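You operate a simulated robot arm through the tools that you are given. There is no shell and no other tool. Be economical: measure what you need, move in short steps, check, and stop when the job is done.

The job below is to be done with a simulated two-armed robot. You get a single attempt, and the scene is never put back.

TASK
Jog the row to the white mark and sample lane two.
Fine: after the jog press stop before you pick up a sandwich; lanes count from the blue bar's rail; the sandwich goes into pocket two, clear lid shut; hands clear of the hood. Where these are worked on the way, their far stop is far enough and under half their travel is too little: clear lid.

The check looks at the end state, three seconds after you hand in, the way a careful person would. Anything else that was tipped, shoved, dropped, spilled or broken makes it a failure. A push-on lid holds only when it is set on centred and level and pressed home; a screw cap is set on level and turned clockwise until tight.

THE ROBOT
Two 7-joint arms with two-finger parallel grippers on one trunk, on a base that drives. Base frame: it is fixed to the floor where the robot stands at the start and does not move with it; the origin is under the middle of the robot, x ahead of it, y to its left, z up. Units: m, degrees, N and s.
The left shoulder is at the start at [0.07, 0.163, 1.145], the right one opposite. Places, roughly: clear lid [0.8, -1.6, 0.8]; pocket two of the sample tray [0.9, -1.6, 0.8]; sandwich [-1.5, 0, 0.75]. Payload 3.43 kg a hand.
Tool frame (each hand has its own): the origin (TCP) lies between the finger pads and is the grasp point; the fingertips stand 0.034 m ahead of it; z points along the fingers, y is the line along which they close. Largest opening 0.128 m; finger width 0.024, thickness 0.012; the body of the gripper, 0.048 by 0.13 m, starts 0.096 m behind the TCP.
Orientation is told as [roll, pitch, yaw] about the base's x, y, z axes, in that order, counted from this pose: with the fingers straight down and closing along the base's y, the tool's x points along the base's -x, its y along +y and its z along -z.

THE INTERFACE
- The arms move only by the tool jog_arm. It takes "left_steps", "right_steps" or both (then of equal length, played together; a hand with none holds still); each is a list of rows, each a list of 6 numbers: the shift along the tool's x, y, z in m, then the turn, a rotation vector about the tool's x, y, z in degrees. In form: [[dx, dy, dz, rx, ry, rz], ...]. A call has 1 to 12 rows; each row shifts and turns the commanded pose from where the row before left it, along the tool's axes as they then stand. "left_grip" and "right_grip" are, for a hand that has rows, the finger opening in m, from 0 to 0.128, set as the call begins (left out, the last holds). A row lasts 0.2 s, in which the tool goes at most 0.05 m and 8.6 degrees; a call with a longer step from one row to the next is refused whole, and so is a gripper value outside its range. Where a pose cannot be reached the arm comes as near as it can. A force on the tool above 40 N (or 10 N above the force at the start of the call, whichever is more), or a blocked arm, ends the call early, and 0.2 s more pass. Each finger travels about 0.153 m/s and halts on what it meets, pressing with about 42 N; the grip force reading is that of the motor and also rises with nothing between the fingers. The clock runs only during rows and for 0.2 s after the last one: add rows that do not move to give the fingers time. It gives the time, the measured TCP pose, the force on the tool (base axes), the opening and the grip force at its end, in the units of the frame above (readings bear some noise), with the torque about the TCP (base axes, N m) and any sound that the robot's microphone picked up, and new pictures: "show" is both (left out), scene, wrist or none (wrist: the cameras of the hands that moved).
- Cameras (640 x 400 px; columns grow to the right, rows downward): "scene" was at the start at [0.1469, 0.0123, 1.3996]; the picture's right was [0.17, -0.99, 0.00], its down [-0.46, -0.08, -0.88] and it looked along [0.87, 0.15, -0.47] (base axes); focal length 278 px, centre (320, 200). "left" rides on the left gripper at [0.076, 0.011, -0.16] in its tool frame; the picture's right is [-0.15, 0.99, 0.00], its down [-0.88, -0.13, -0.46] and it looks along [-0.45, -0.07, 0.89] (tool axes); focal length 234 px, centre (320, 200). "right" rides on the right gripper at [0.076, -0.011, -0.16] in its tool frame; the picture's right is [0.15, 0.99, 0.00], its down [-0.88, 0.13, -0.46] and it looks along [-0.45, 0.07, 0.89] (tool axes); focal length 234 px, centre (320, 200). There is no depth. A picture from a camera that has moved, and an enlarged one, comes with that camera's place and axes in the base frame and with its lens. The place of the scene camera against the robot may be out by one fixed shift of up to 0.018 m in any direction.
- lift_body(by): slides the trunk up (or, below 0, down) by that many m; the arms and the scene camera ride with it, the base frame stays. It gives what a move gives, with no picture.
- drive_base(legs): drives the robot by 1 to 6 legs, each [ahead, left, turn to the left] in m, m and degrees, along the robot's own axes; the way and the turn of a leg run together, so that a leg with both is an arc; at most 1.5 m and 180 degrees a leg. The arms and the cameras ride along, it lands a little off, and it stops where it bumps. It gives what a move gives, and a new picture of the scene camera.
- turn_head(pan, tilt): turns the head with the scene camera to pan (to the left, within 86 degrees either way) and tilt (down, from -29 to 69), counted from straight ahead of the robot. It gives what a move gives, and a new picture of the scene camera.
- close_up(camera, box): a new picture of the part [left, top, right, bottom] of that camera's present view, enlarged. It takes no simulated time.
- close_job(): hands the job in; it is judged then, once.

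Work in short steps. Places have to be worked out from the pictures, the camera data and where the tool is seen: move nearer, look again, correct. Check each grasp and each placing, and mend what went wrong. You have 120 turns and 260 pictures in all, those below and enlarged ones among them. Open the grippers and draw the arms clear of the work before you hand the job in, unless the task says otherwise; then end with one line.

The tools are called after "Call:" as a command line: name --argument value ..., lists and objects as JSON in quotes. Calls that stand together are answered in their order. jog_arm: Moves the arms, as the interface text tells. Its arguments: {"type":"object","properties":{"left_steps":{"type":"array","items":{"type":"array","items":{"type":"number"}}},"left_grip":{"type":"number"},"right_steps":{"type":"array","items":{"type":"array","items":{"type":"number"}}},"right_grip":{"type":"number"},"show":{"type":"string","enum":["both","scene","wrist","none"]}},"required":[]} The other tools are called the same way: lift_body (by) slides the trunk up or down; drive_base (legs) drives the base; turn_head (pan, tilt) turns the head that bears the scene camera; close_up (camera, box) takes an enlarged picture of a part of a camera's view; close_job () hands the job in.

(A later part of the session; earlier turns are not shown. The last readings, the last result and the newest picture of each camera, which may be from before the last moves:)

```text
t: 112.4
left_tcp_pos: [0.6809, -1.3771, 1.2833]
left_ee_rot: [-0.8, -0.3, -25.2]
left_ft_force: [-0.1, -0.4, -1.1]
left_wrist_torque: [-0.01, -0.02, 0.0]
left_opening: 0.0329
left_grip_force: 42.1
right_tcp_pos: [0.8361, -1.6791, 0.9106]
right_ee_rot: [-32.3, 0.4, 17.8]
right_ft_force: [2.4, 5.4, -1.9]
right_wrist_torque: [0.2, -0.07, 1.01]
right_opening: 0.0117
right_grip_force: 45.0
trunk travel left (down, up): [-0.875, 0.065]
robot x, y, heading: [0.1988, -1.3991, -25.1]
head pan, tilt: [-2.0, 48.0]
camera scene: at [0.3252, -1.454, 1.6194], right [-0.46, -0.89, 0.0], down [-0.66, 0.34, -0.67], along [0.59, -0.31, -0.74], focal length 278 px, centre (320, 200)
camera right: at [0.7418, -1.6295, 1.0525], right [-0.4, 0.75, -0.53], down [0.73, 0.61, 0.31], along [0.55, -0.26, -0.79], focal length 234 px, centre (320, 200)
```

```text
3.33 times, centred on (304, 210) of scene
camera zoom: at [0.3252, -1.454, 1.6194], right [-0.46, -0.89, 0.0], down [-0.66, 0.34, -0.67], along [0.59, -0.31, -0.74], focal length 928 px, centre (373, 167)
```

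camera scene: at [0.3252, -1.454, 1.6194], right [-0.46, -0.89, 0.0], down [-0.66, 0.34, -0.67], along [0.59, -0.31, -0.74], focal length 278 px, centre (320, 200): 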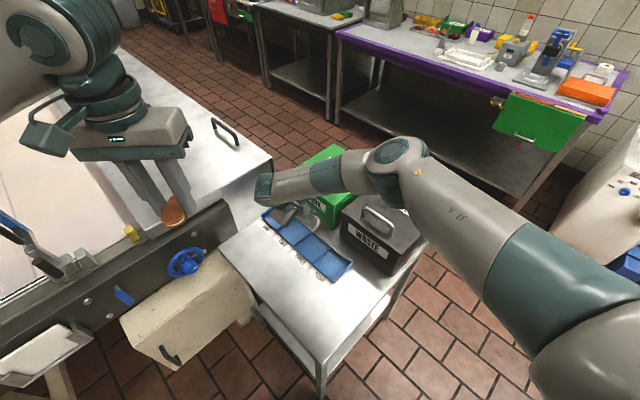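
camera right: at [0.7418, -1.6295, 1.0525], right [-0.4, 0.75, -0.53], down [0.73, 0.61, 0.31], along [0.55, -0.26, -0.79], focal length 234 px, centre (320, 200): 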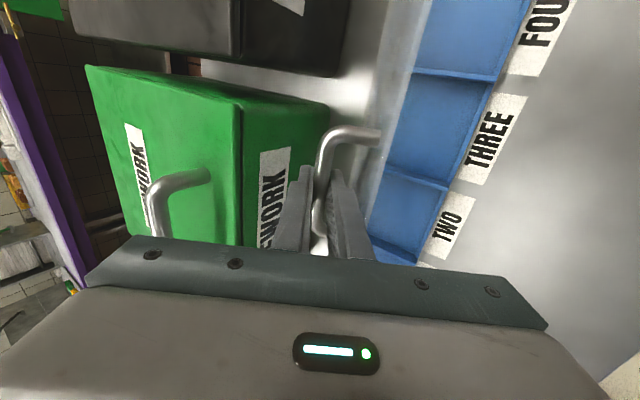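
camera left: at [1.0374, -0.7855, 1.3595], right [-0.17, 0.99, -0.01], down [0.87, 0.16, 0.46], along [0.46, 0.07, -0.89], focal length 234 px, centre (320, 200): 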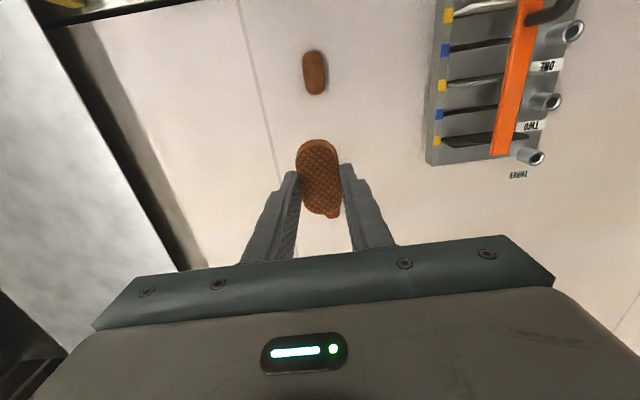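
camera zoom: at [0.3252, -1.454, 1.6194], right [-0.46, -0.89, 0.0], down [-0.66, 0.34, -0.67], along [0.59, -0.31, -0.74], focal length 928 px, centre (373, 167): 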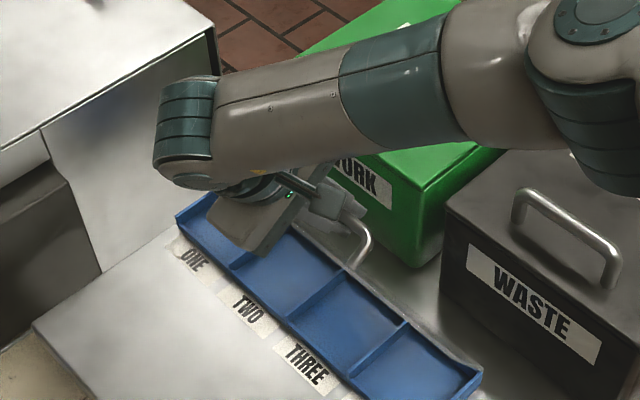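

Now clear of the box. I continue the arc to ~83° in two rows and look.

Call:
jog_arm --right_steps '[[0, -0.0146, 0.0103, 0, 0, 0], [0, -0.0128, 0.0127, 0, 0, 0]]'

Call:
close_up --camera "scene" --box '[240, 150, 368, 270]'

```text
t: 113.0
left_tcp_pos: [0.6766, -1.3737, 1.2864]
left_ee_rot: [-0.9, -0.5, -25.1]
left_ft_force: [-0.6, 0.3, 0.0]
left_wrist_torque: [-0.03, 0.02, 0.03]
left_opening: 0.0332
left_grip_force: 42.1
right_tcp_pos: [0.8451, -1.7048, 0.91]
right_ee_rot: [-32.3, 0.1, 18.2]
right_ft_force: [-14.8, 18.7, 8.7]
right_wrist_torque: [0.86, -0.93, 1.29]
right_opening: 0.0112
right_grip_force: 45.5
trunk travel left (down, up): [-0.875, 0.065]
robot x, y, heading: [0.204, -1.3943, -25.0]
head pan, tilt: [-2.0, 48.0]
camera scene: at [0.3196, -1.4489, 1.6203], right [-0.46, -0.89, 0.0], down [-0.66, 0.34, -0.67], along [0.6, -0.31, -0.74], focal length 278 px, centre (320, 200)
camera right: at [0.7492, -1.6558, 1.051], right [-0.4, 0.75, -0.53], down [0.73, 0.61, 0.31], along [0.56, -0.26, -0.79], focal length 234 px, centre (320, 200)
```

scene: 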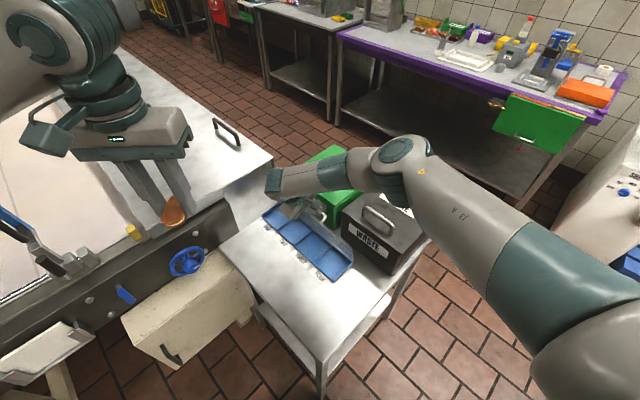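
right: 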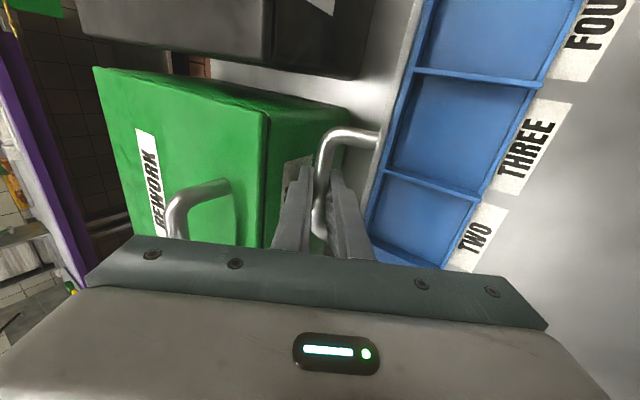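

```text
3.33 times, centred on (304, 210) of scene
camera zoom: at [0.3196, -1.4489, 1.6203], right [-0.46, -0.89, 0.0], down [-0.66, 0.34, -0.67], along [0.6, -0.31, -0.74], focal length 928 px, centre (373, 167)
```

zoom: 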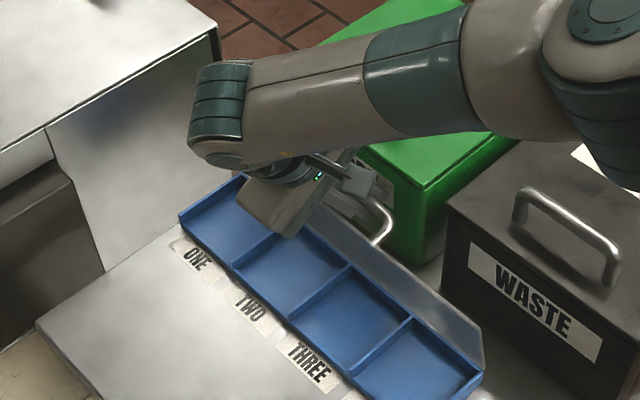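

The force shows the lid reaching its stop (or finger near the box). I relieve it, open only slightly and withdraw along the finger axis, to see if the lid stays open.

Call:
jog_arm --right_steps '[[0, 0.003, -0.002, 0, 0, 0], [0, 0, 0, 0, 0, 0]]' --right_grip 0.022

Call:
close_up --camera "right" --box '[200, 80, 440, 260]'

```text
t: 113.6
left_tcp_pos: [0.6778, -1.3745, 1.2859]
left_ee_rot: [-0.9, -0.3, -25.1]
left_ft_force: [0.2, -0.6, -0.1]
left_wrist_torque: [0.0, 0.03, 0.0]
left_opening: 0.033
left_grip_force: 41.6
right_tcp_pos: [0.8453, -1.7055, 0.9079]
right_ee_rot: [-32.2, 0.1, 18.1]
right_ft_force: [-12.4, 28.2, 8.7]
right_wrist_torque: [0.25, 0.29, -0.19]
right_opening: 0.0122
right_grip_force: 0.2
trunk travel left (down, up): [-0.875, 0.065]
robot x, y, heading: [0.2001, -1.3959, -24.8]
head pan, tilt: [-2.0, 48.0]
camera scene: at [0.3209, -1.4502, 1.62], right [-0.46, -0.89, 0.0], down [-0.66, 0.34, -0.67], along [0.6, -0.31, -0.74], focal length 278 px, centre (320, 200)
camera right: at [0.7494, -1.6551, 1.0506], right [-0.4, 0.75, -0.53], down [0.73, 0.61, 0.31], along [0.56, -0.26, -0.79], focal length 234 px, centre (320, 200)
```

scene: 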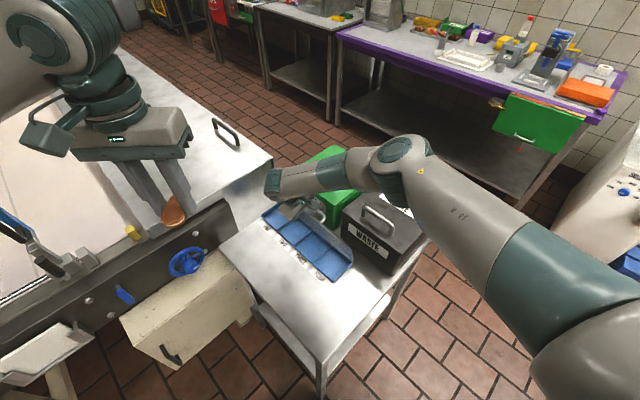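
right: 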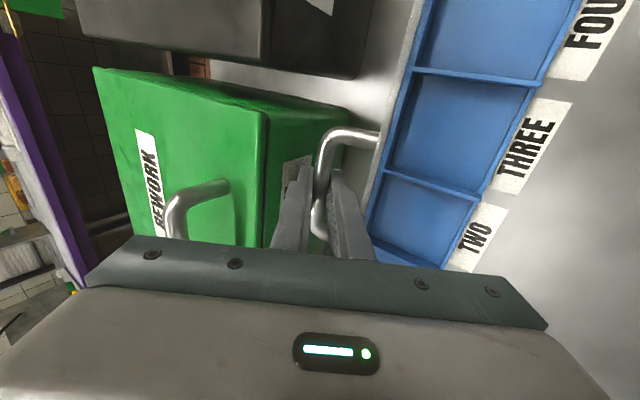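

```text
2.22 times, centred on (320, 170) of right
camera zoom: at [0.7494, -1.6551, 1.0506], right [-0.4, 0.75, -0.53], down [0.73, 0.61, 0.31], along [0.56, -0.26, -0.79], focal length 520 px, centre (320, 267)
```

zoom: 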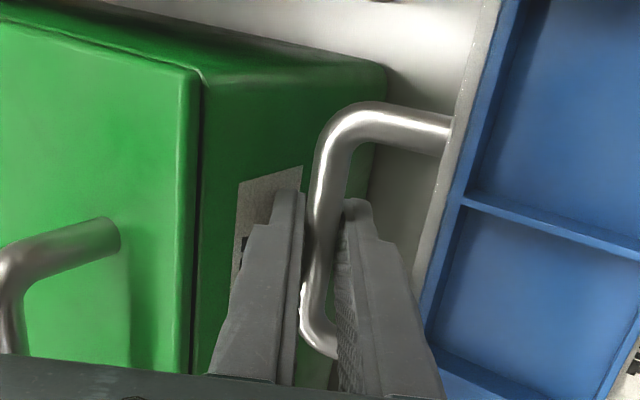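

The far finger is against the REWORK box, blocking the opening. I withdraw back along the finger axis at once.

Call:
jog_arm --right_steps '[[0, 0.003, -0.01, 0, 0, 0], [0, 0, -0.012, 0, 0, 0]]' --right_grip 0.022

Call:
close_up --camera "scene" --box '[240, 150, 368, 270]'

```text
t: 114.2
left_tcp_pos: [0.6815, -1.3801, 1.2831]
left_ee_rot: [-0.9, -0.1, -25.2]
left_ft_force: [-1.0, 0.5, -0.6]
left_wrist_torque: [-0.03, -0.01, -0.01]
left_opening: 0.0334
left_grip_force: 41.8
right_tcp_pos: [0.8438, -1.7007, 0.9249]
right_ee_rot: [-32.5, 0.2, 17.6]
right_ft_force: [-1.6, 3.9, -4.6]
right_wrist_torque: [0.38, 0.17, 0.09]
right_opening: 0.0212
right_grip_force: 0.0
trunk travel left (down, up): [-0.875, 0.065]
robot x, y, heading: [0.2032, -1.3974, -25.4]
head pan, tilt: [-2.0, 48.0]
camera scene: at [0.3242, -1.4553, 1.6197], right [-0.46, -0.89, 0.0], down [-0.66, 0.34, -0.67], along [0.59, -0.31, -0.74], focal length 278 px, centre (320, 200)
camera right: at [0.7485, -1.6498, 1.0668], right [-0.39, 0.75, -0.53], down [0.73, 0.61, 0.31], along [0.56, -0.27, -0.79], focal length 234 px, centre (320, 200)
```

scene: 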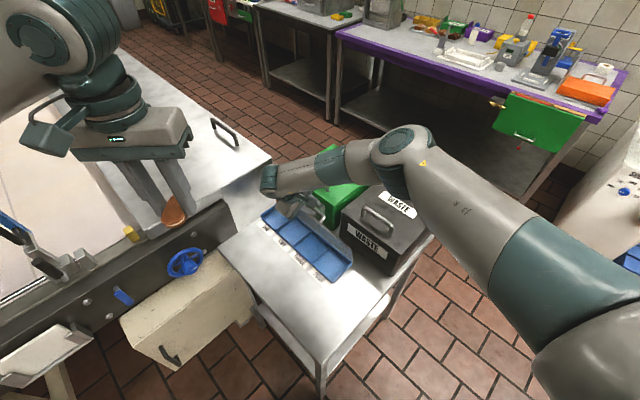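
right: 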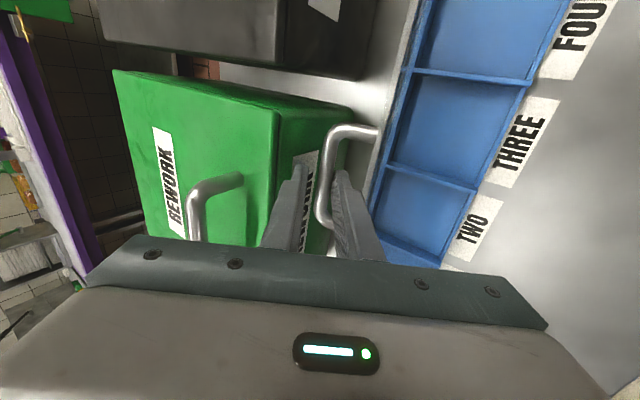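

```text
3.33 times, centred on (304, 210) of scene
camera zoom: at [0.3242, -1.4553, 1.6197], right [-0.46, -0.89, 0.0], down [-0.66, 0.34, -0.67], along [0.59, -0.31, -0.74], focal length 928 px, centre (373, 167)
```

zoom: 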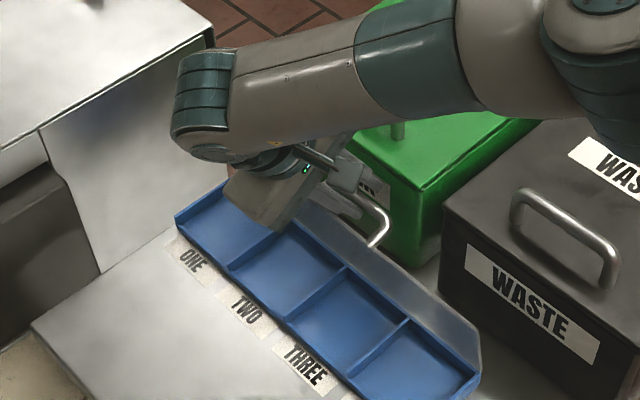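

Fingers are free. I withdraw further along the finger axis and watch whether the lid stays.

Call:
jog_arm --right_steps '[[0, 0, -0.015, 0, 0, 0], [0, 0, -0.015, 0, 0, 0], [0, 0, -0.01, 0, 0, 0]]'

Call:
close_up --camera "scene" --box '[240, 150, 368, 270]'

```text
t: 115.0
left_tcp_pos: [0.6798, -1.3782, 1.284]
left_ee_rot: [-0.7, -0.2, -25.2]
left_ft_force: [-0.3, 0.0, 0.4]
left_wrist_torque: [0.01, -0.01, -0.01]
left_opening: 0.033
left_grip_force: 41.4
right_tcp_pos: [0.8377, -1.6761, 0.9576]
right_ee_rot: [-32.3, 0.1, 17.8]
right_ft_force: [-0.1, 0.3, -1.5]
right_wrist_torque: [-0.01, -0.01, -0.01]
right_opening: 0.022
right_grip_force: 0.0
trunk travel left (down, up): [-0.875, 0.065]
robot x, y, heading: [0.1996, -1.396, -25.0]
head pan, tilt: [-2.0, 48.0]
camera scene: at [0.3238, -1.4556, 1.6197], right [-0.46, -0.89, 0.0], down [-0.66, 0.34, -0.67], along [0.6, -0.31, -0.74], focal length 278 px, centre (320, 200)
camera right: at [0.7413, -1.6275, 1.0992], right [-0.4, 0.75, -0.53], down [0.73, 0.61, 0.31], along [0.56, -0.26, -0.79], focal length 234 px, centre (320, 200)
```

scene: 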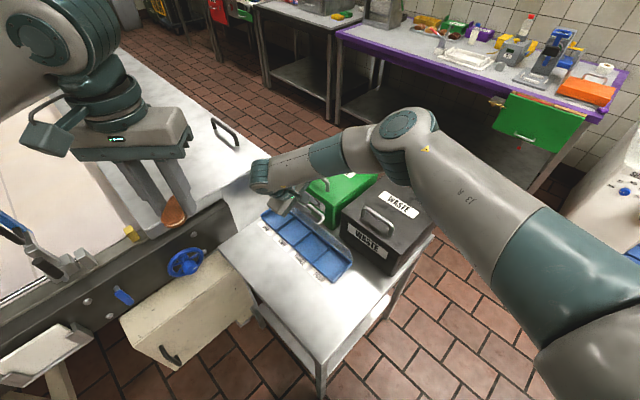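
right: 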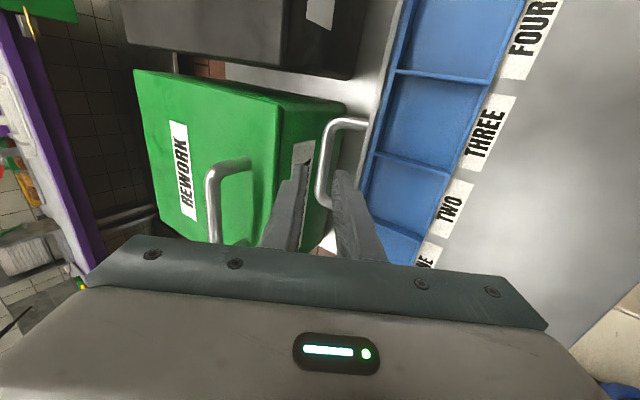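

```text
3.33 times, centred on (304, 210) of scene
camera zoom: at [0.3238, -1.4556, 1.6197], right [-0.46, -0.89, 0.0], down [-0.66, 0.34, -0.67], along [0.6, -0.31, -0.74], focal length 928 px, centre (373, 167)
```

zoom: 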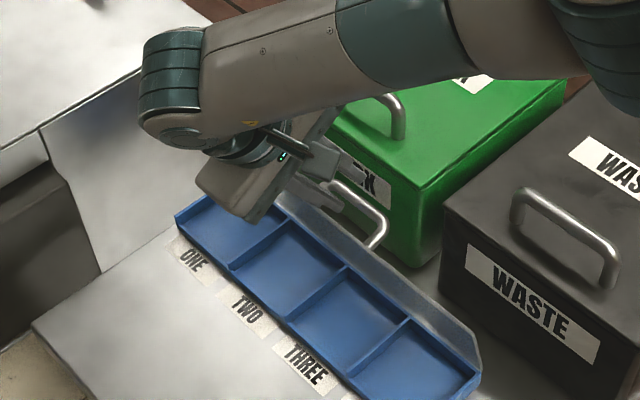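

The lid stays open on its own and the boxes are unmoved. I take the right hand up and off toward the right, away from the left hand.

Call:
jog_arm --right_steps '[[0, -0.011, -0.025, 0, 0, 0], [0, -0.016, -0.0255, 0, 0, 0], [0.03, -0.016, -0.0255, 0, 0, 0], [0.035, -0.016, -0.0255, 0, 0, 0], [0.035, -0.016, -0.0255, 0, 0, 0], [0.035, -0.016, -0.0255, -8, 0, 0], [0.035, -0.016, -0.0255, -8, 0, 0], [0.045, 0, 0, -8, 0, 0], [0.045, 0, 0, -8, 0, 0]]' --show "scene"

```text
t: 117.0
left_tcp_pos: [0.6792, -1.3815, 1.2851]
left_ee_rot: [-0.6, -0.4, -25.1]
left_ft_force: [-0.5, 0.9, -0.6]
left_wrist_torque: [0.01, -0.03, -0.01]
left_opening: 0.0331
left_grip_force: 41.5
right_tcp_pos: [0.5847, -1.7591, 1.1669]
right_ee_rot: [0.0, 0.0, 18.0]
right_ft_force: [-0.7, -0.6, 0.1]
right_wrist_torque: [0.02, -0.01, -0.02]
right_opening: 0.0219
right_grip_force: 0.3
trunk travel left (down, up): [-0.875, 0.065]
robot x, y, heading: [0.2038, -1.3934, -25.0]
head pan, tilt: [-2.0, 48.0]
camera scene: at [0.3215, -1.4594, 1.6197], right [-0.46, -0.89, 0.0], down [-0.66, 0.34, -0.67], along [0.6, -0.3, -0.74], focal length 278 px, centre (320, 200)
```

scene: 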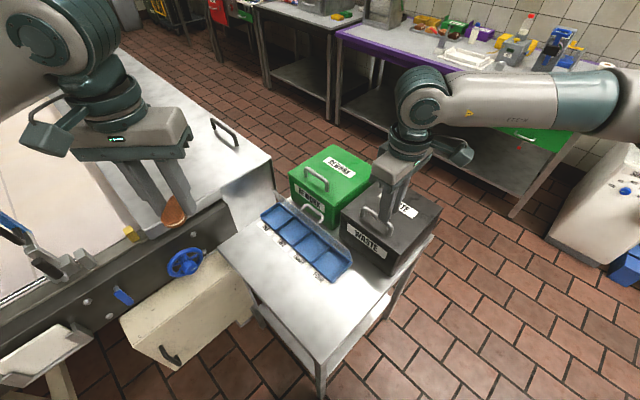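

Lid open, pockets visible. I rotate the left hand so the sandwich lies along the pocket's short side, move the right hand further off, and zoom on the pocket.

Call:
jog_arm --left_steps '[[0, 0, 0, 0, 0, 7.9], [0, 0, 0, 0, 0, 7.9], [0, 0, 0, 0, 0, 7.9], [0, 0, 0, 0, 0, 7.9], [0, 0, 0, 0, 0, 7.9], [0, 0, 0, 0, 0, 7.9]]' --right_steps '[[0.04, 0, -0.02, 0, 0, 0], [0.04, 0, -0.02, 0, 0, 0], [0.04, 0, -0.02, 0, 0, 0], [0.02, 0, 0, 0, 0, 0], [0, 0, 0, 0, 0, 0], [0, 0, 0, 0, 0, 0]]' --show "none"

Call:
close_up --camera "scene" --box '[220, 170, 380, 290]'

```text
t: 118.4
left_tcp_pos: [0.682, -1.3801, 1.2847]
left_ee_rot: [-0.3, -0.7, -72.7]
left_ft_force: [0.3, -0.2, 0.4]
left_wrist_torque: [-0.02, -0.03, 0.01]
left_opening: 0.0331
left_grip_force: 42.3
right_tcp_pos: [0.4546, -1.7981, 1.2267]
right_ee_rot: [-0.3, 0.2, 17.8]
right_ft_force: [-0.2, 0.7, -0.4]
right_wrist_torque: [0.01, -0.01, 0.01]
right_opening: 0.0221
right_grip_force: 0.0
trunk travel left (down, up): [-0.875, 0.065]
robot x, y, heading: [0.2009, -1.3935, -25.2]
head pan, tilt: [-2.0, 48.0]
```

```text
3.33 times, centred on (300, 230) of scene
camera zoom: at [0.3245, -1.4556, 1.6196], right [-0.46, -0.89, 0.0], down [-0.66, 0.34, -0.67], along [0.59, -0.31, -0.74], focal length 928 px, centre (387, 100)
```

zoom: 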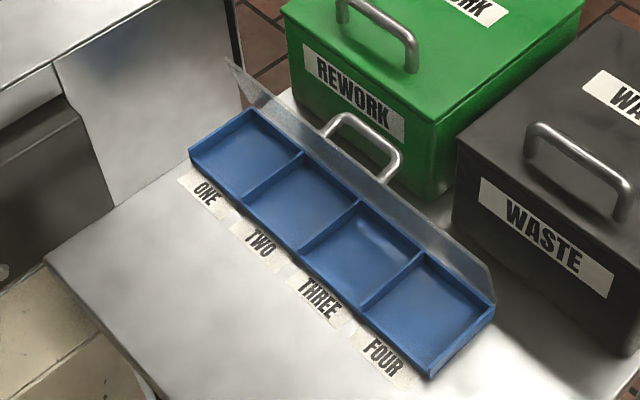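

Pocket two is at ≈(0.866,-1.631) (bias-corrected via the handle). I carry the sandwich over it, descending to z≈1.12.

Call:
jog_arm --left_steps '[[-0.0367, 0.0126, 0.02, 0, 0, 0], [-0.0367, 0.0126, 0.02, 0, 0, 0], [-0.0367, 0.0126, 0.02, 0, 0, 0], [-0.0367, 0.0126, 0.02, 0, 0, 0], [-0.0367, 0.0126, 0.02, 0, 0, 0], [-0.0367, 0.0126, 0.02, 0, 0, 0], [-0.0367, 0.0126, 0.02, 0, 0, 0], [-0.0367, 0.0126, 0.02, 0, 0, 0]]'

Call:
close_up --camera "scene" --box '[220, 140, 380, 280]'

```text
t: 120.2
left_tcp_pos: [0.8658, -1.6321, 1.1258]
left_ee_rot: [-0.4, -0.5, -72.5]
left_ft_force: [0.1, 0.5, 0.4]
left_wrist_torque: [0.02, 0.02, 0.04]
left_opening: 0.0331
left_grip_force: 41.7
right_tcp_pos: [0.456, -1.8009, 1.2255]
right_ee_rot: [-0.2, 0.2, 18.1]
right_ft_force: [0.2, 0.4, 0.5]
right_wrist_torque: [0.03, -0.01, 0.0]
right_opening: 0.0219
right_grip_force: 0.0
trunk travel left (down, up): [-0.875, 0.065]
robot x, y, heading: [0.2054, -1.3969, -25.1]
head pan, tilt: [-2.0, 48.0]
camera scene: at [0.3248, -1.4586, 1.6194], right [-0.46, -0.89, 0.0], down [-0.66, 0.34, -0.67], along [0.59, -0.3, -0.74], focal length 278 px, centre (320, 200)
camera left: at [0.8545, -1.5547, 1.2863], right [0.99, 0.16, 0.0], down [0.14, -0.87, 0.47], along [0.07, -0.46, -0.89], focal length 234 px, centre (320, 200)
```

scene: 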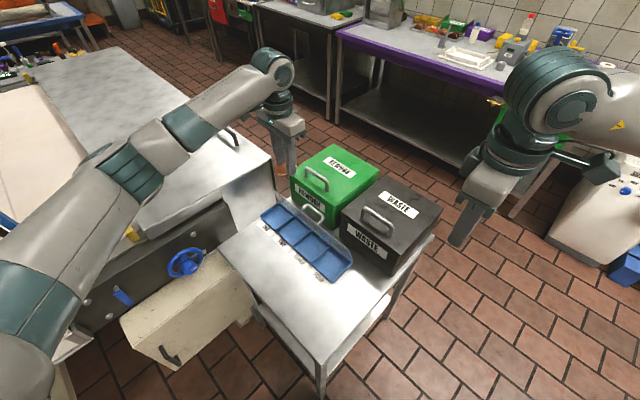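
left: 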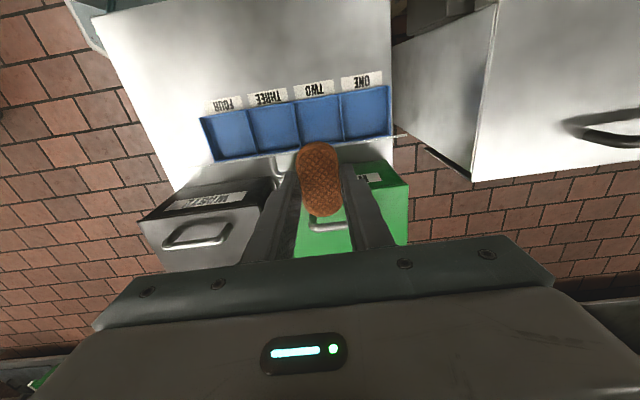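

```text
2.86 times, centred on (300, 210) of scene
camera zoom: at [0.3248, -1.4586, 1.6194], right [-0.46, -0.89, 0.0], down [-0.66, 0.34, -0.67], along [0.59, -0.3, -0.74], focal length 795 px, centre (377, 171)
```

zoom: 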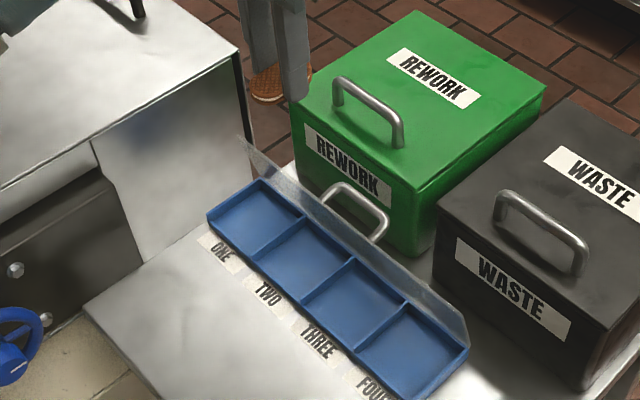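

Pocket two checks at (0.866,-1.627) from the wrist. I descend to z≈0.90.

Call:
jog_arm --left_steps '[[0.004, 0, 0.045, 0, 0, 0], [0, 0, 0.045, 0, 0, 0], [0, 0, 0.045, 0, 0, 0], [0, 0, 0.045, 0, 0, 0], [0, 0, 0.04, 0, 0, 0]]'

Call:
close_up --camera "scene" --box '[220, 140, 380, 280]'

```text
t: 121.4
left_tcp_pos: [0.8605, -1.6288, 0.9053]
left_ee_rot: [-0.4, -0.5, -72.7]
left_ft_force: [-7.5, 2.7, 8.3]
left_wrist_torque: [-0.2, -0.14, -0.05]
left_opening: 0.0348
left_grip_force: 14.4
right_tcp_pos: [0.4528, -1.7966, 1.2283]
right_ee_rot: [-0.2, 0.1, 18.0]
right_ft_force: [-0.5, -0.1, 0.0]
right_wrist_torque: [0.01, 0.0, 0.0]
right_opening: 0.0216
right_grip_force: 0.0
trunk travel left (down, up): [-0.875, 0.065]
robot x, y, heading: [0.2004, -1.3946, -25.2]
head pan, tilt: [-2.0, 48.0]
camera scene: at [0.3214, -1.4535, 1.6196], right [-0.46, -0.89, 0.0], down [-0.66, 0.34, -0.67], along [0.6, -0.31, -0.74], focal length 278 px, centre (320, 200)
camera left: at [0.8504, -1.5508, 1.0649], right [0.99, 0.16, -0.01], down [0.14, -0.87, 0.47], along [0.07, -0.46, -0.88], focal length 234 px, centre (320, 200)
```

scene: 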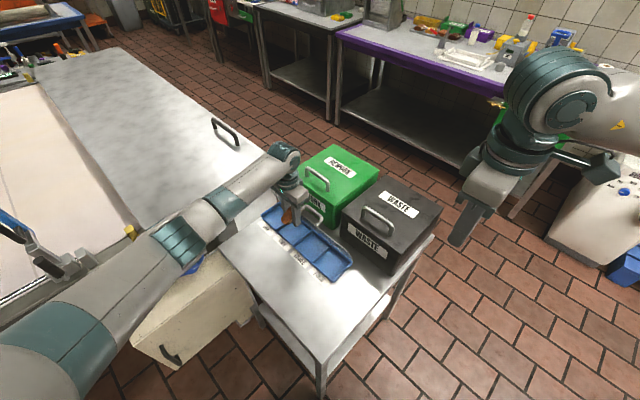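
left: 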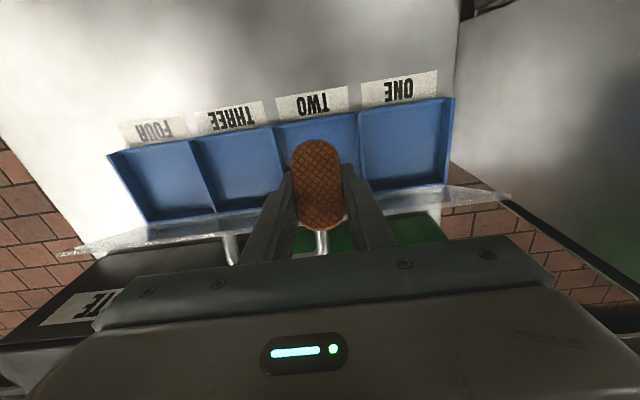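

```text
2.86 times, centred on (300, 210) of scene
camera zoom: at [0.3214, -1.4535, 1.6196], right [-0.46, -0.89, 0.0], down [-0.66, 0.34, -0.67], along [0.6, -0.31, -0.74], focal length 795 px, centre (377, 171)
```

zoom: 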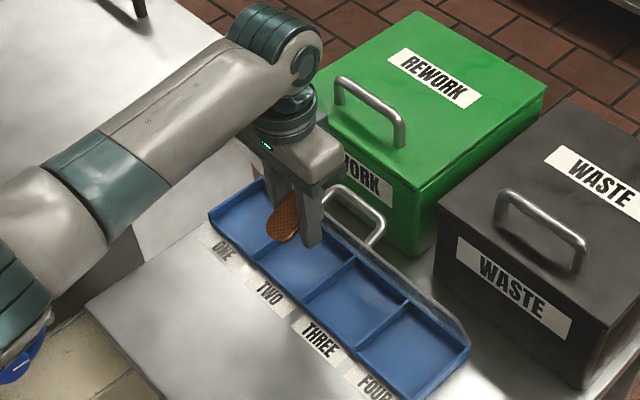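

A light contact: likely the sandwich end brushing the near-vertical lid. I raise, shift 1.2 cm toward the front, and check before descending again.

Call:
jog_arm --left_steps '[[0, 0, -0.03, 0, 0, 0], [0.012, 0, 0, 0, 0, 0], [0, 0, 0, 0, 0, 0]]' --left_grip 0.028 --show "wrist"

Call:
close_up --camera "left" --box '[200, 90, 440, 260]'

```text
t: 122.2
left_tcp_pos: [0.8601, -1.6195, 0.9371]
left_ee_rot: [-0.4, -0.6, -72.4]
left_ft_force: [0.5, -0.4, 0.6]
left_wrist_torque: [0.0, 0.03, 0.04]
left_opening: 0.0335
left_grip_force: 41.9
right_tcp_pos: [0.4555, -1.8, 1.2266]
right_ee_rot: [-0.1, 0.2, 17.9]
right_ft_force: [-0.2, -0.6, -1.2]
right_wrist_torque: [0.03, -0.01, -0.02]
right_opening: 0.0218
right_grip_force: 0.1
trunk travel left (down, up): [-0.875, 0.065]
robot x, y, heading: [0.2006, -1.3976, -25.3]
head pan, tilt: [-2.0, 48.0]
camera left: at [0.8497, -1.5411, 1.0954], right [0.99, 0.16, -0.01], down [0.14, -0.87, 0.47], along [0.07, -0.46, -0.89], focal length 234 px, centre (320, 200)
```

left: 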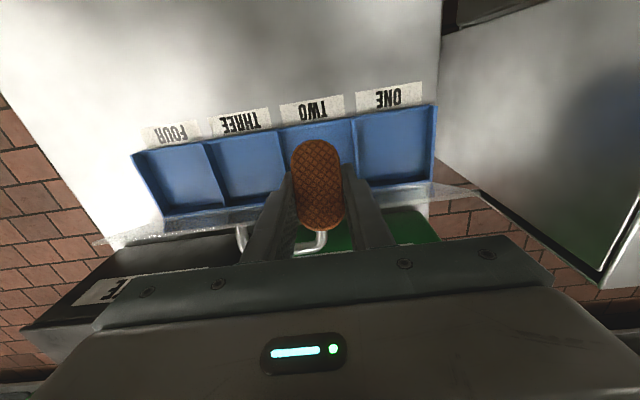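

```text
2.35 times, centred on (320, 175) of left
camera zoom: at [0.8497, -1.5411, 1.0954], right [0.99, 0.16, -0.01], down [0.14, -0.87, 0.47], along [0.07, -0.46, -0.89], focal length 551 px, centre (320, 259)
```

zoom: 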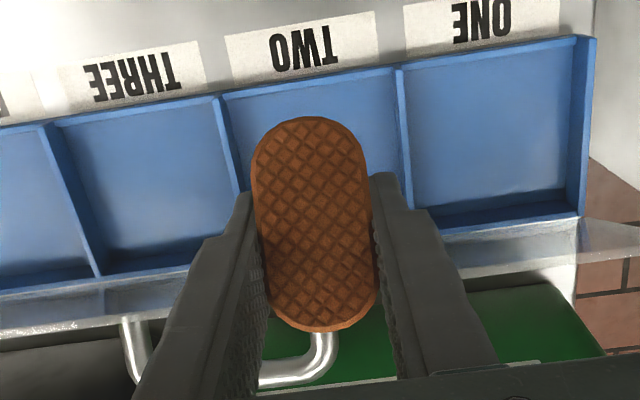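

The sandwich is still held level. Its centre sits 8 mm beyond the TCP, so my present front-shifted position (u≈1.808) is right. I descend to z≈0.86 slowly.

Call:
jog_arm --left_steps '[[-0.001, 0.001, 0.03, 0, 0, 0], [0, 0, 0.025, 0, 0, 0], [0, 0, 0.02, 0, 0, 0]]'

Call:
close_up --camera "left" --box '[200, 90, 440, 260]'

```text
t: 123.0
left_tcp_pos: [0.8593, -1.6204, 0.8608]
left_ee_rot: [-0.2, -0.7, -72.4]
left_ft_force: [0.0, 0.3, -0.9]
left_wrist_torque: [0.0, -0.02, 0.03]
left_opening: 0.0334
left_grip_force: 42.3
right_tcp_pos: [0.4539, -1.7994, 1.2261]
right_ee_rot: [-0.1, 0.1, 17.9]
right_ft_force: [0.6, 0.1, 0.3]
right_wrist_torque: [0.01, -0.03, -0.06]
right_opening: 0.0218
right_grip_force: 0.0
trunk travel left (down, up): [-0.875, 0.065]
robot x, y, heading: [0.2055, -1.3958, -25.3]
head pan, tilt: [-2.0, 48.0]
camera scene: at [0.3238, -1.4562, 1.6196], right [-0.46, -0.89, 0.0], down [-0.66, 0.34, -0.67], along [0.6, -0.31, -0.74], focal length 278 px, centre (320, 200)
camera left: at [0.8487, -1.5415, 1.0196], right [0.99, 0.16, 0.0], down [0.14, -0.87, 0.47], along [0.07, -0.46, -0.88], focal length 234 px, centre (320, 200)
```

scene: 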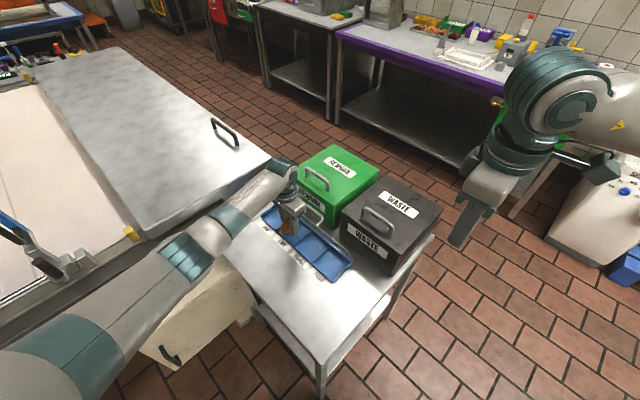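
left: 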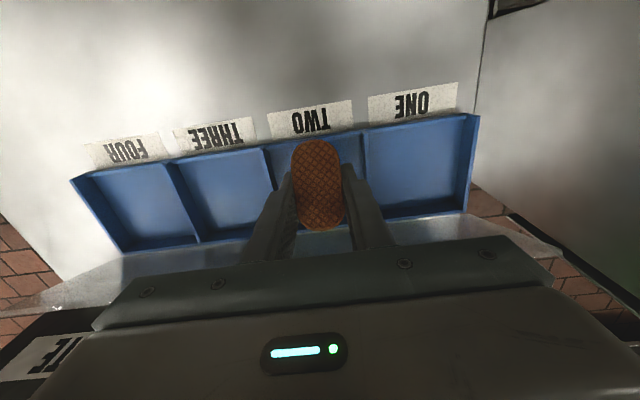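

```text
2.35 times, centred on (320, 175) of left
camera zoom: at [0.8487, -1.5415, 1.0196], right [0.99, 0.16, 0.0], down [0.14, -0.87, 0.47], along [0.07, -0.46, -0.88], focal length 551 px, centre (320, 259)
```

zoom: 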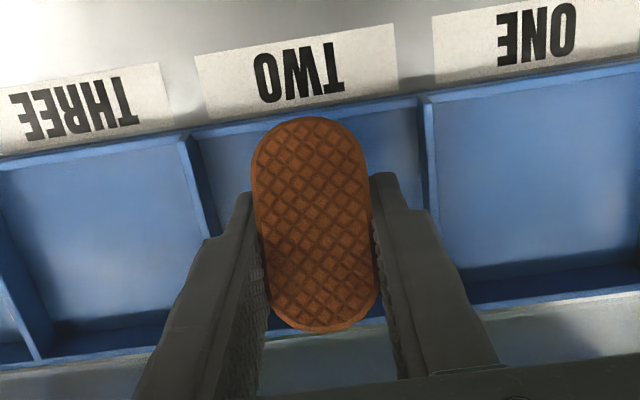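

Centred across; I shift 4–5 mm toward the back and lower to the pocket floor in small steps.

Call:
jog_arm --left_steps '[[-0.0045, 0.001, 0.008, 0, 0, 0], [0, 0, 0.006, 0, 0, 0], [0, 0, 0.004, 0, 0, 0]]' --show "wrist"

Call:
close_up --camera "left" --box '[200, 90, 440, 260]'

```text
t: 123.8
left_tcp_pos: [0.862, -1.6236, 0.8445]
left_ee_rot: [-0.3, -0.6, -72.6]
left_ft_force: [-0.8, -0.1, 0.3]
left_wrist_torque: [-0.02, -0.01, 0.0]
left_opening: 0.0337
left_grip_force: 41.6
right_tcp_pos: [0.4562, -1.7977, 1.2252]
right_ee_rot: [-0.2, 0.2, 18.0]
right_ft_force: [-0.1, 0.0, -1.5]
right_wrist_torque: [0.0, 0.01, -0.03]
right_opening: 0.022
right_grip_force: 0.0
trunk travel left (down, up): [-0.875, 0.065]
robot x, y, heading: [0.2003, -1.4, -25.4]
head pan, tilt: [-2.0, 48.0]
camera left: at [0.8514, -1.5458, 1.004], right [0.99, 0.16, 0.0], down [0.14, -0.87, 0.47], along [0.07, -0.46, -0.88], focal length 234 px, centre (320, 200)
```

left: 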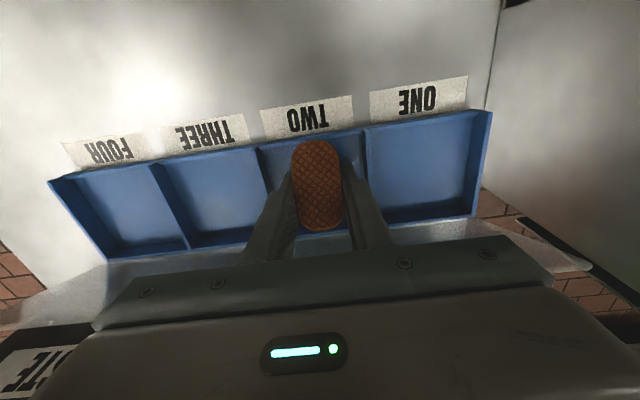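

```text
2.35 times, centred on (320, 175) of left
camera zoom: at [0.8514, -1.5458, 1.004], right [0.99, 0.16, 0.0], down [0.14, -0.87, 0.47], along [0.07, -0.46, -0.88], focal length 551 px, centre (320, 259)
```

zoom: 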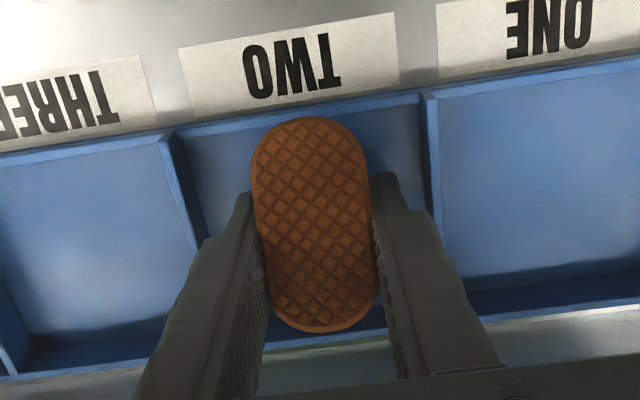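

Nicely inside pocket two. Lower gently until it touches.

Call:
jog_arm --left_steps '[[-0.001, 0, 0.004, 0, 0, 0], [0, 0, 0.004, 0, 0, 0], [0, 0, 0.003, 0, 0, 0], [0, 0, 0, 0, 0, 0]]' --show "wrist"

```text
t: 124.9
left_tcp_pos: [0.8642, -1.6272, 0.8397]
left_ee_rot: [0.0, -1.1, -72.6]
left_ft_force: [-7.8, 5.1, 23.8]
left_wrist_torque: [0.56, -0.08, 0.21]
left_opening: 0.0336
left_grip_force: 42.2
right_tcp_pos: [0.4542, -1.7978, 1.2266]
right_ee_rot: [-0.2, 0.0, 18.0]
right_ft_force: [0.2, -0.1, 0.4]
right_wrist_torque: [0.01, 0.02, -0.01]
right_opening: 0.0221
right_grip_force: 0.0
trunk travel left (down, up): [-0.875, 0.065]
robot x, y, heading: [0.2018, -1.3952, -24.7]
head pan, tilt: [-2.0, 48.0]
stopped in row 4 (left hand): the force on the tool passed its limit (the readings are from after the stop); the commanded pose is now the measured one
camera left: at [0.8527, -1.5479, 0.9993], right [0.99, 0.16, 0.0], down [0.14, -0.87, 0.47], along [0.08, -0.47, -0.88], focal length 234 px, centre (320, 200)
```

left: 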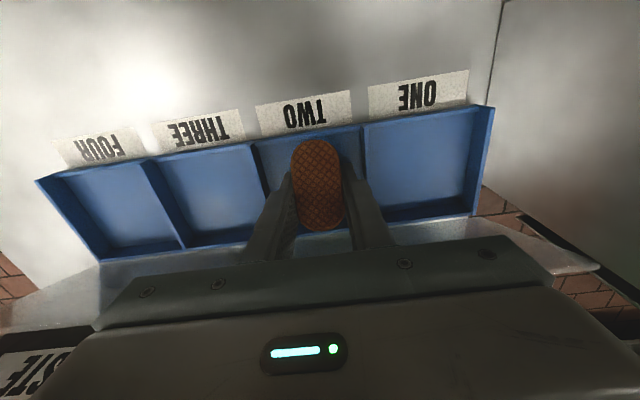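

Contact with the pocket floor (sandwich bottom ≈0.804, below the walls). I ease off 1 mm and open the fingers slightly.

Call:
jog_arm --left_steps '[[0, 0, -0.001, 0, 0, 0], [0, 0, 0, 0, 0, 0]]' --left_grip 0.046 --show "wrist"

Call:
close_up --camera "left" --box '[200, 90, 440, 260]'

```text
t: 125.5
left_tcp_pos: [0.8667, -1.6262, 0.84]
left_ee_rot: [0.1, -1.1, -72.6]
left_ft_force: [13.2, -0.6, 21.3]
left_wrist_torque: [0.05, 0.02, 0.1]
left_opening: 0.0403
left_grip_force: 0.0
right_tcp_pos: [0.4551, -1.799, 1.2268]
right_ee_rot: [-0.2, 0.1, 18.0]
right_ft_force: [-0.3, -0.4, 0.0]
right_wrist_torque: [-0.01, -0.02, -0.03]
right_opening: 0.0223
right_grip_force: 0.1
trunk travel left (down, up): [-0.875, 0.065]
robot x, y, heading: [0.2042, -1.3978, -25.2]
head pan, tilt: [-2.0, 48.0]
camera left: at [0.854, -1.5477, 0.9993], right [0.99, 0.16, 0.0], down [0.14, -0.87, 0.47], along [0.08, -0.47, -0.88], focal length 234 px, centre (320, 200)
```

left: 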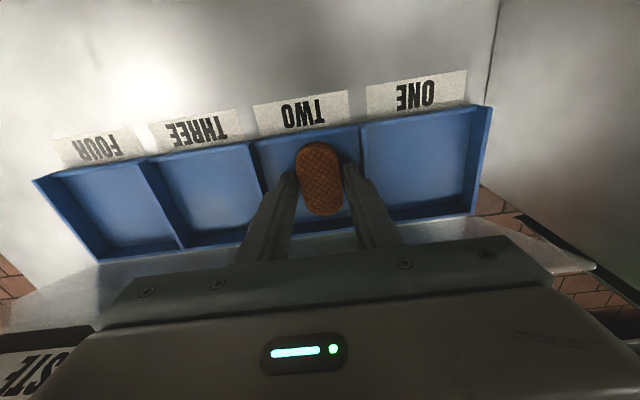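

```text
2.35 times, centred on (320, 175) of left
camera zoom: at [0.854, -1.5477, 0.9993], right [0.99, 0.16, 0.0], down [0.14, -0.87, 0.47], along [0.08, -0.47, -0.88], focal length 551 px, centre (320, 259)
```

zoom: 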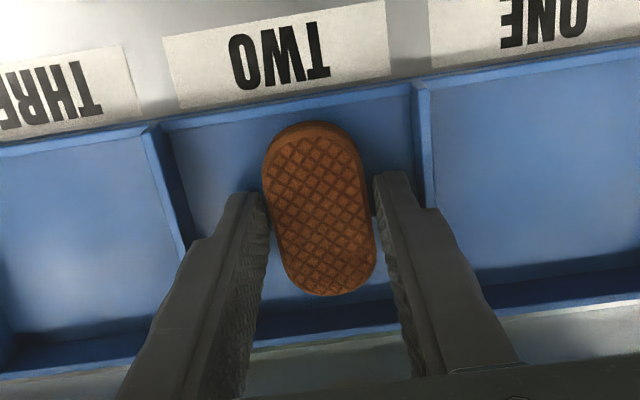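

The sandwich is released in pocket two. I withdraw the left hand straight up.

Call:
jog_arm --left_steps '[[0.001, 0, -0.008, 0, 0, 0], [0, 0, -0.02, 0, 0, 0], [0.005, 0, -0.035, 0, 0, 0], [0.005, 0, -0.045, 0, 0, 0], [0, 0, -0.045, 0, 0, 0], [0, 0, -0.045, 0, 0, 0]]'

Call:
close_up --camera "left" --box '[200, 60, 440, 230]'

```text
t: 126.9
left_tcp_pos: [0.8623, -1.6112, 1.0345]
left_ee_rot: [-0.2, -0.9, -72.6]
left_ft_force: [0.0, 0.5, -0.1]
left_wrist_torque: [0.0, -0.04, -0.02]
left_opening: 0.046
left_grip_force: 0.1
right_tcp_pos: [0.4551, -1.7986, 1.2261]
right_ee_rot: [-0.3, 0.1, 17.9]
right_ft_force: [0.2, 0.9, 0.6]
right_wrist_torque: [0.0, -0.02, 0.0]
right_opening: 0.0219
right_grip_force: 0.1
trunk travel left (down, up): [-0.875, 0.065]
robot x, y, heading: [0.2033, -1.3911, -25.2]
head pan, tilt: [-2.0, 48.0]
camera scene: at [0.3236, -1.4561, 1.6195], right [-0.46, -0.89, 0.0], down [-0.66, 0.34, -0.67], along [0.6, -0.31, -0.74], focal length 278 px, centre (320, 200)
camera left: at [0.8495, -1.5323, 1.194], right [0.99, 0.16, 0.0], down [0.14, -0.87, 0.47], along [0.07, -0.46, -0.88], focal length 234 px, centre (320, 200)
```

scene: 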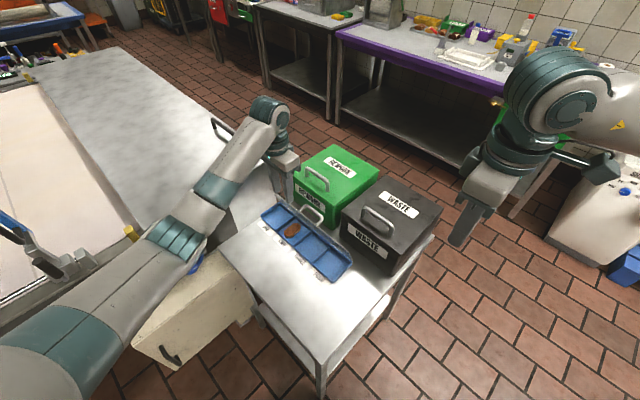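
left: 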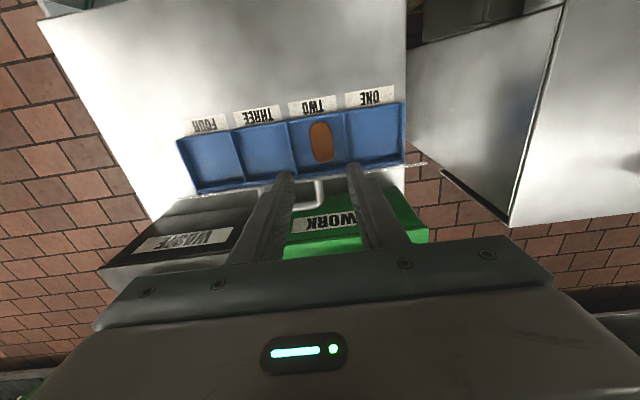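

```text
2.35 times, centred on (320, 145) of left
camera zoom: at [0.8495, -1.5323, 1.194], right [0.99, 0.16, 0.0], down [0.14, -0.87, 0.47], along [0.07, -0.46, -0.88], focal length 551 px, centre (320, 329)
```

zoom: 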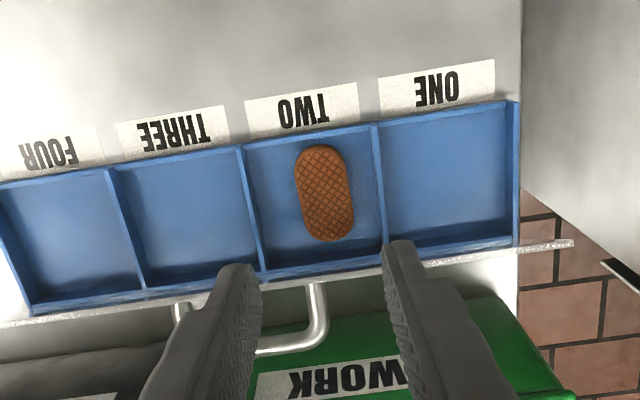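

Sandwich lies flat in pocket two; the lid stands at ~73° by friction. To shut it, I put the closed left fingertips behind the lid's upper edge beside the handle (n≈0.36), then push it forward and down.

Call:
jog_arm --left_steps '[[0, 0, -0.02, 0, 0, 0], [-0.025, 0.016, 0, 0, 0, 0], [-0.025, 0.016, 0, 0, 0, 0], [-0.025, 0.016, 0, 0, 0, 0], [0, 0, 0.03, 0, 0, 0]]' --left_grip 0

Call:
close_up --camera "scene" --box '[220, 120, 380, 260]'

```text
t: 128.1
left_tcp_pos: [0.9297, -1.6689, 1.027]
left_ee_rot: [-0.3, -1.0, -72.7]
left_ft_force: [0.2, 0.7, -0.2]
left_wrist_torque: [-0.03, 0.01, 0.04]
left_opening: 0.0
left_grip_force: 33.1
right_tcp_pos: [0.4551, -1.7986, 1.2264]
right_ee_rot: [-0.3, 0.2, 18.0]
right_ft_force: [0.5, 0.7, -0.5]
right_wrist_torque: [-0.01, 0.01, 0.01]
right_opening: 0.0221
right_grip_force: 0.0
trunk travel left (down, up): [-0.875, 0.065]
robot x, y, heading: [0.2006, -1.3936, -25.2]
head pan, tilt: [-2.0, 48.0]
camera scene: at [0.3247, -1.4561, 1.6196], right [-0.46, -0.89, 0.0], down [-0.66, 0.34, -0.67], along [0.59, -0.31, -0.74], focal length 278 px, centre (320, 200)
camera left: at [0.9189, -1.5908, 1.1861], right [0.99, 0.16, 0.0], down [0.14, -0.87, 0.47], along [0.07, -0.47, -0.88], focal length 234 px, centre (320, 200)
```

scene: 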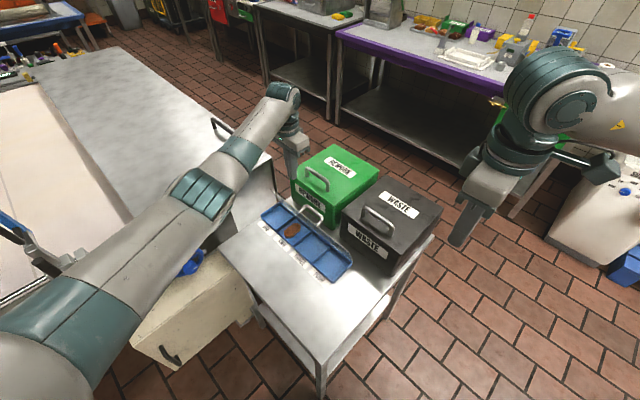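
left: 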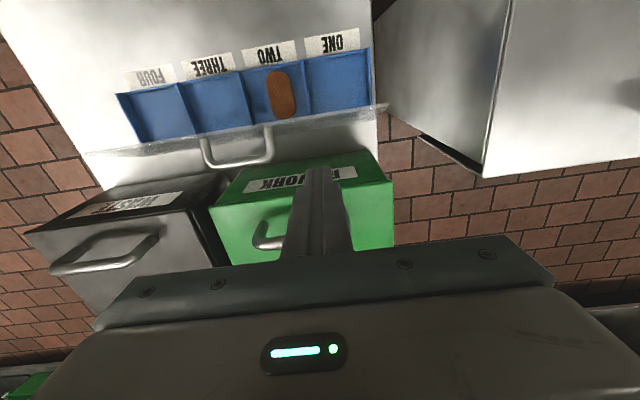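

```text
2.86 times, centred on (300, 190) of scene
camera zoom: at [0.3247, -1.4561, 1.6196], right [-0.46, -0.89, 0.0], down [-0.66, 0.34, -0.67], along [0.59, -0.31, -0.74], focal length 795 px, centre (377, 229)
```

zoom: 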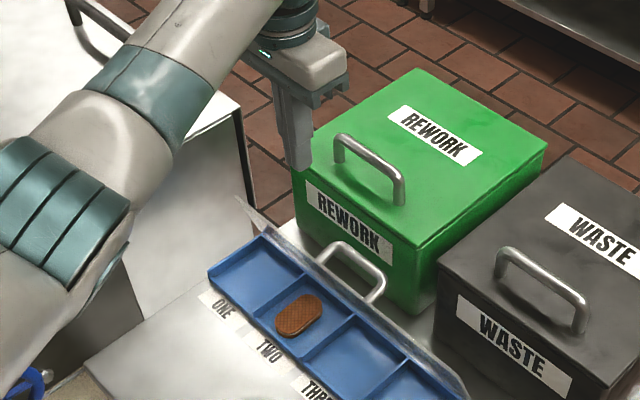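

The descent point lies between lid and box. I lower the closed fingers behind the lid.

Call:
jog_arm --left_steps '[[0, 0, 0.04, 0, 0, 0], [0, 0, 0.04, 0, 0, 0], [0, 0, 0.025, 0, 0, 0]]'

Call:
close_up --camera "scene" --box '[220, 120, 380, 260]'

```text
t: 128.9
left_tcp_pos: [0.9313, -1.6738, 0.9218]
left_ee_rot: [-0.1, -1.0, -72.6]
left_ft_force: [-0.1, -0.2, -0.3]
left_wrist_torque: [0.0, 0.0, -0.03]
left_opening: 0.0
left_grip_force: 33.0
right_tcp_pos: [0.4554, -1.7989, 1.226]
right_ee_rot: [-0.3, 0.1, 18.0]
right_ft_force: [-0.5, -0.2, -0.2]
right_wrist_torque: [0.0, 0.0, -0.04]
right_opening: 0.022
right_grip_force: 0.1
trunk travel left (down, up): [-0.875, 0.065]
robot x, y, heading: [0.2026, -1.3924, -24.9]
head pan, tilt: [-2.0, 48.0]
camera scene: at [0.3238, -1.4564, 1.6196], right [-0.46, -0.89, 0.0], down [-0.66, 0.34, -0.67], along [0.6, -0.3, -0.74], focal length 278 px, centre (320, 200)
camera left: at [0.9181, -1.5949, 1.0809], right [0.99, 0.16, 0.0], down [0.14, -0.87, 0.47], along [0.07, -0.46, -0.88], focal length 234 px, centre (320, 200)
```

scene: 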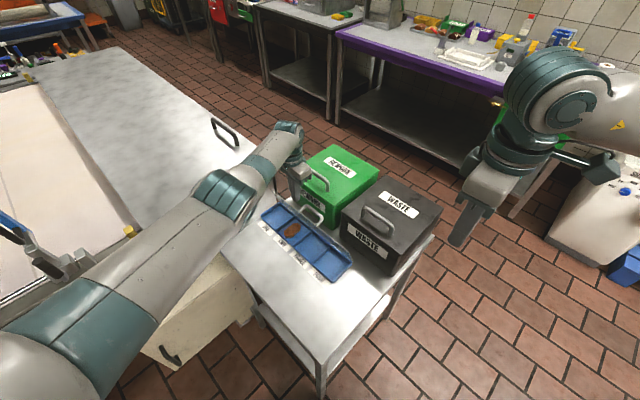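
left: 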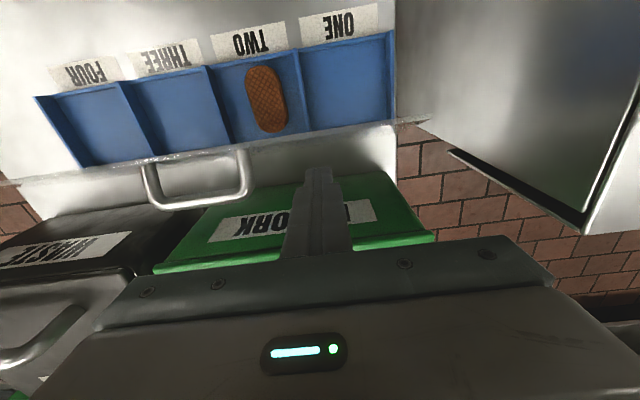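

```text
2.86 times, centred on (300, 190) of scene
camera zoom: at [0.3238, -1.4564, 1.6196], right [-0.46, -0.89, 0.0], down [-0.66, 0.34, -0.67], along [0.6, -0.3, -0.74], focal length 795 px, centre (377, 229)
```

zoom: 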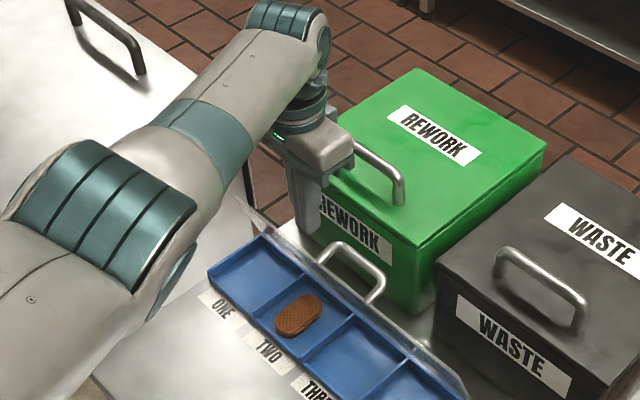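

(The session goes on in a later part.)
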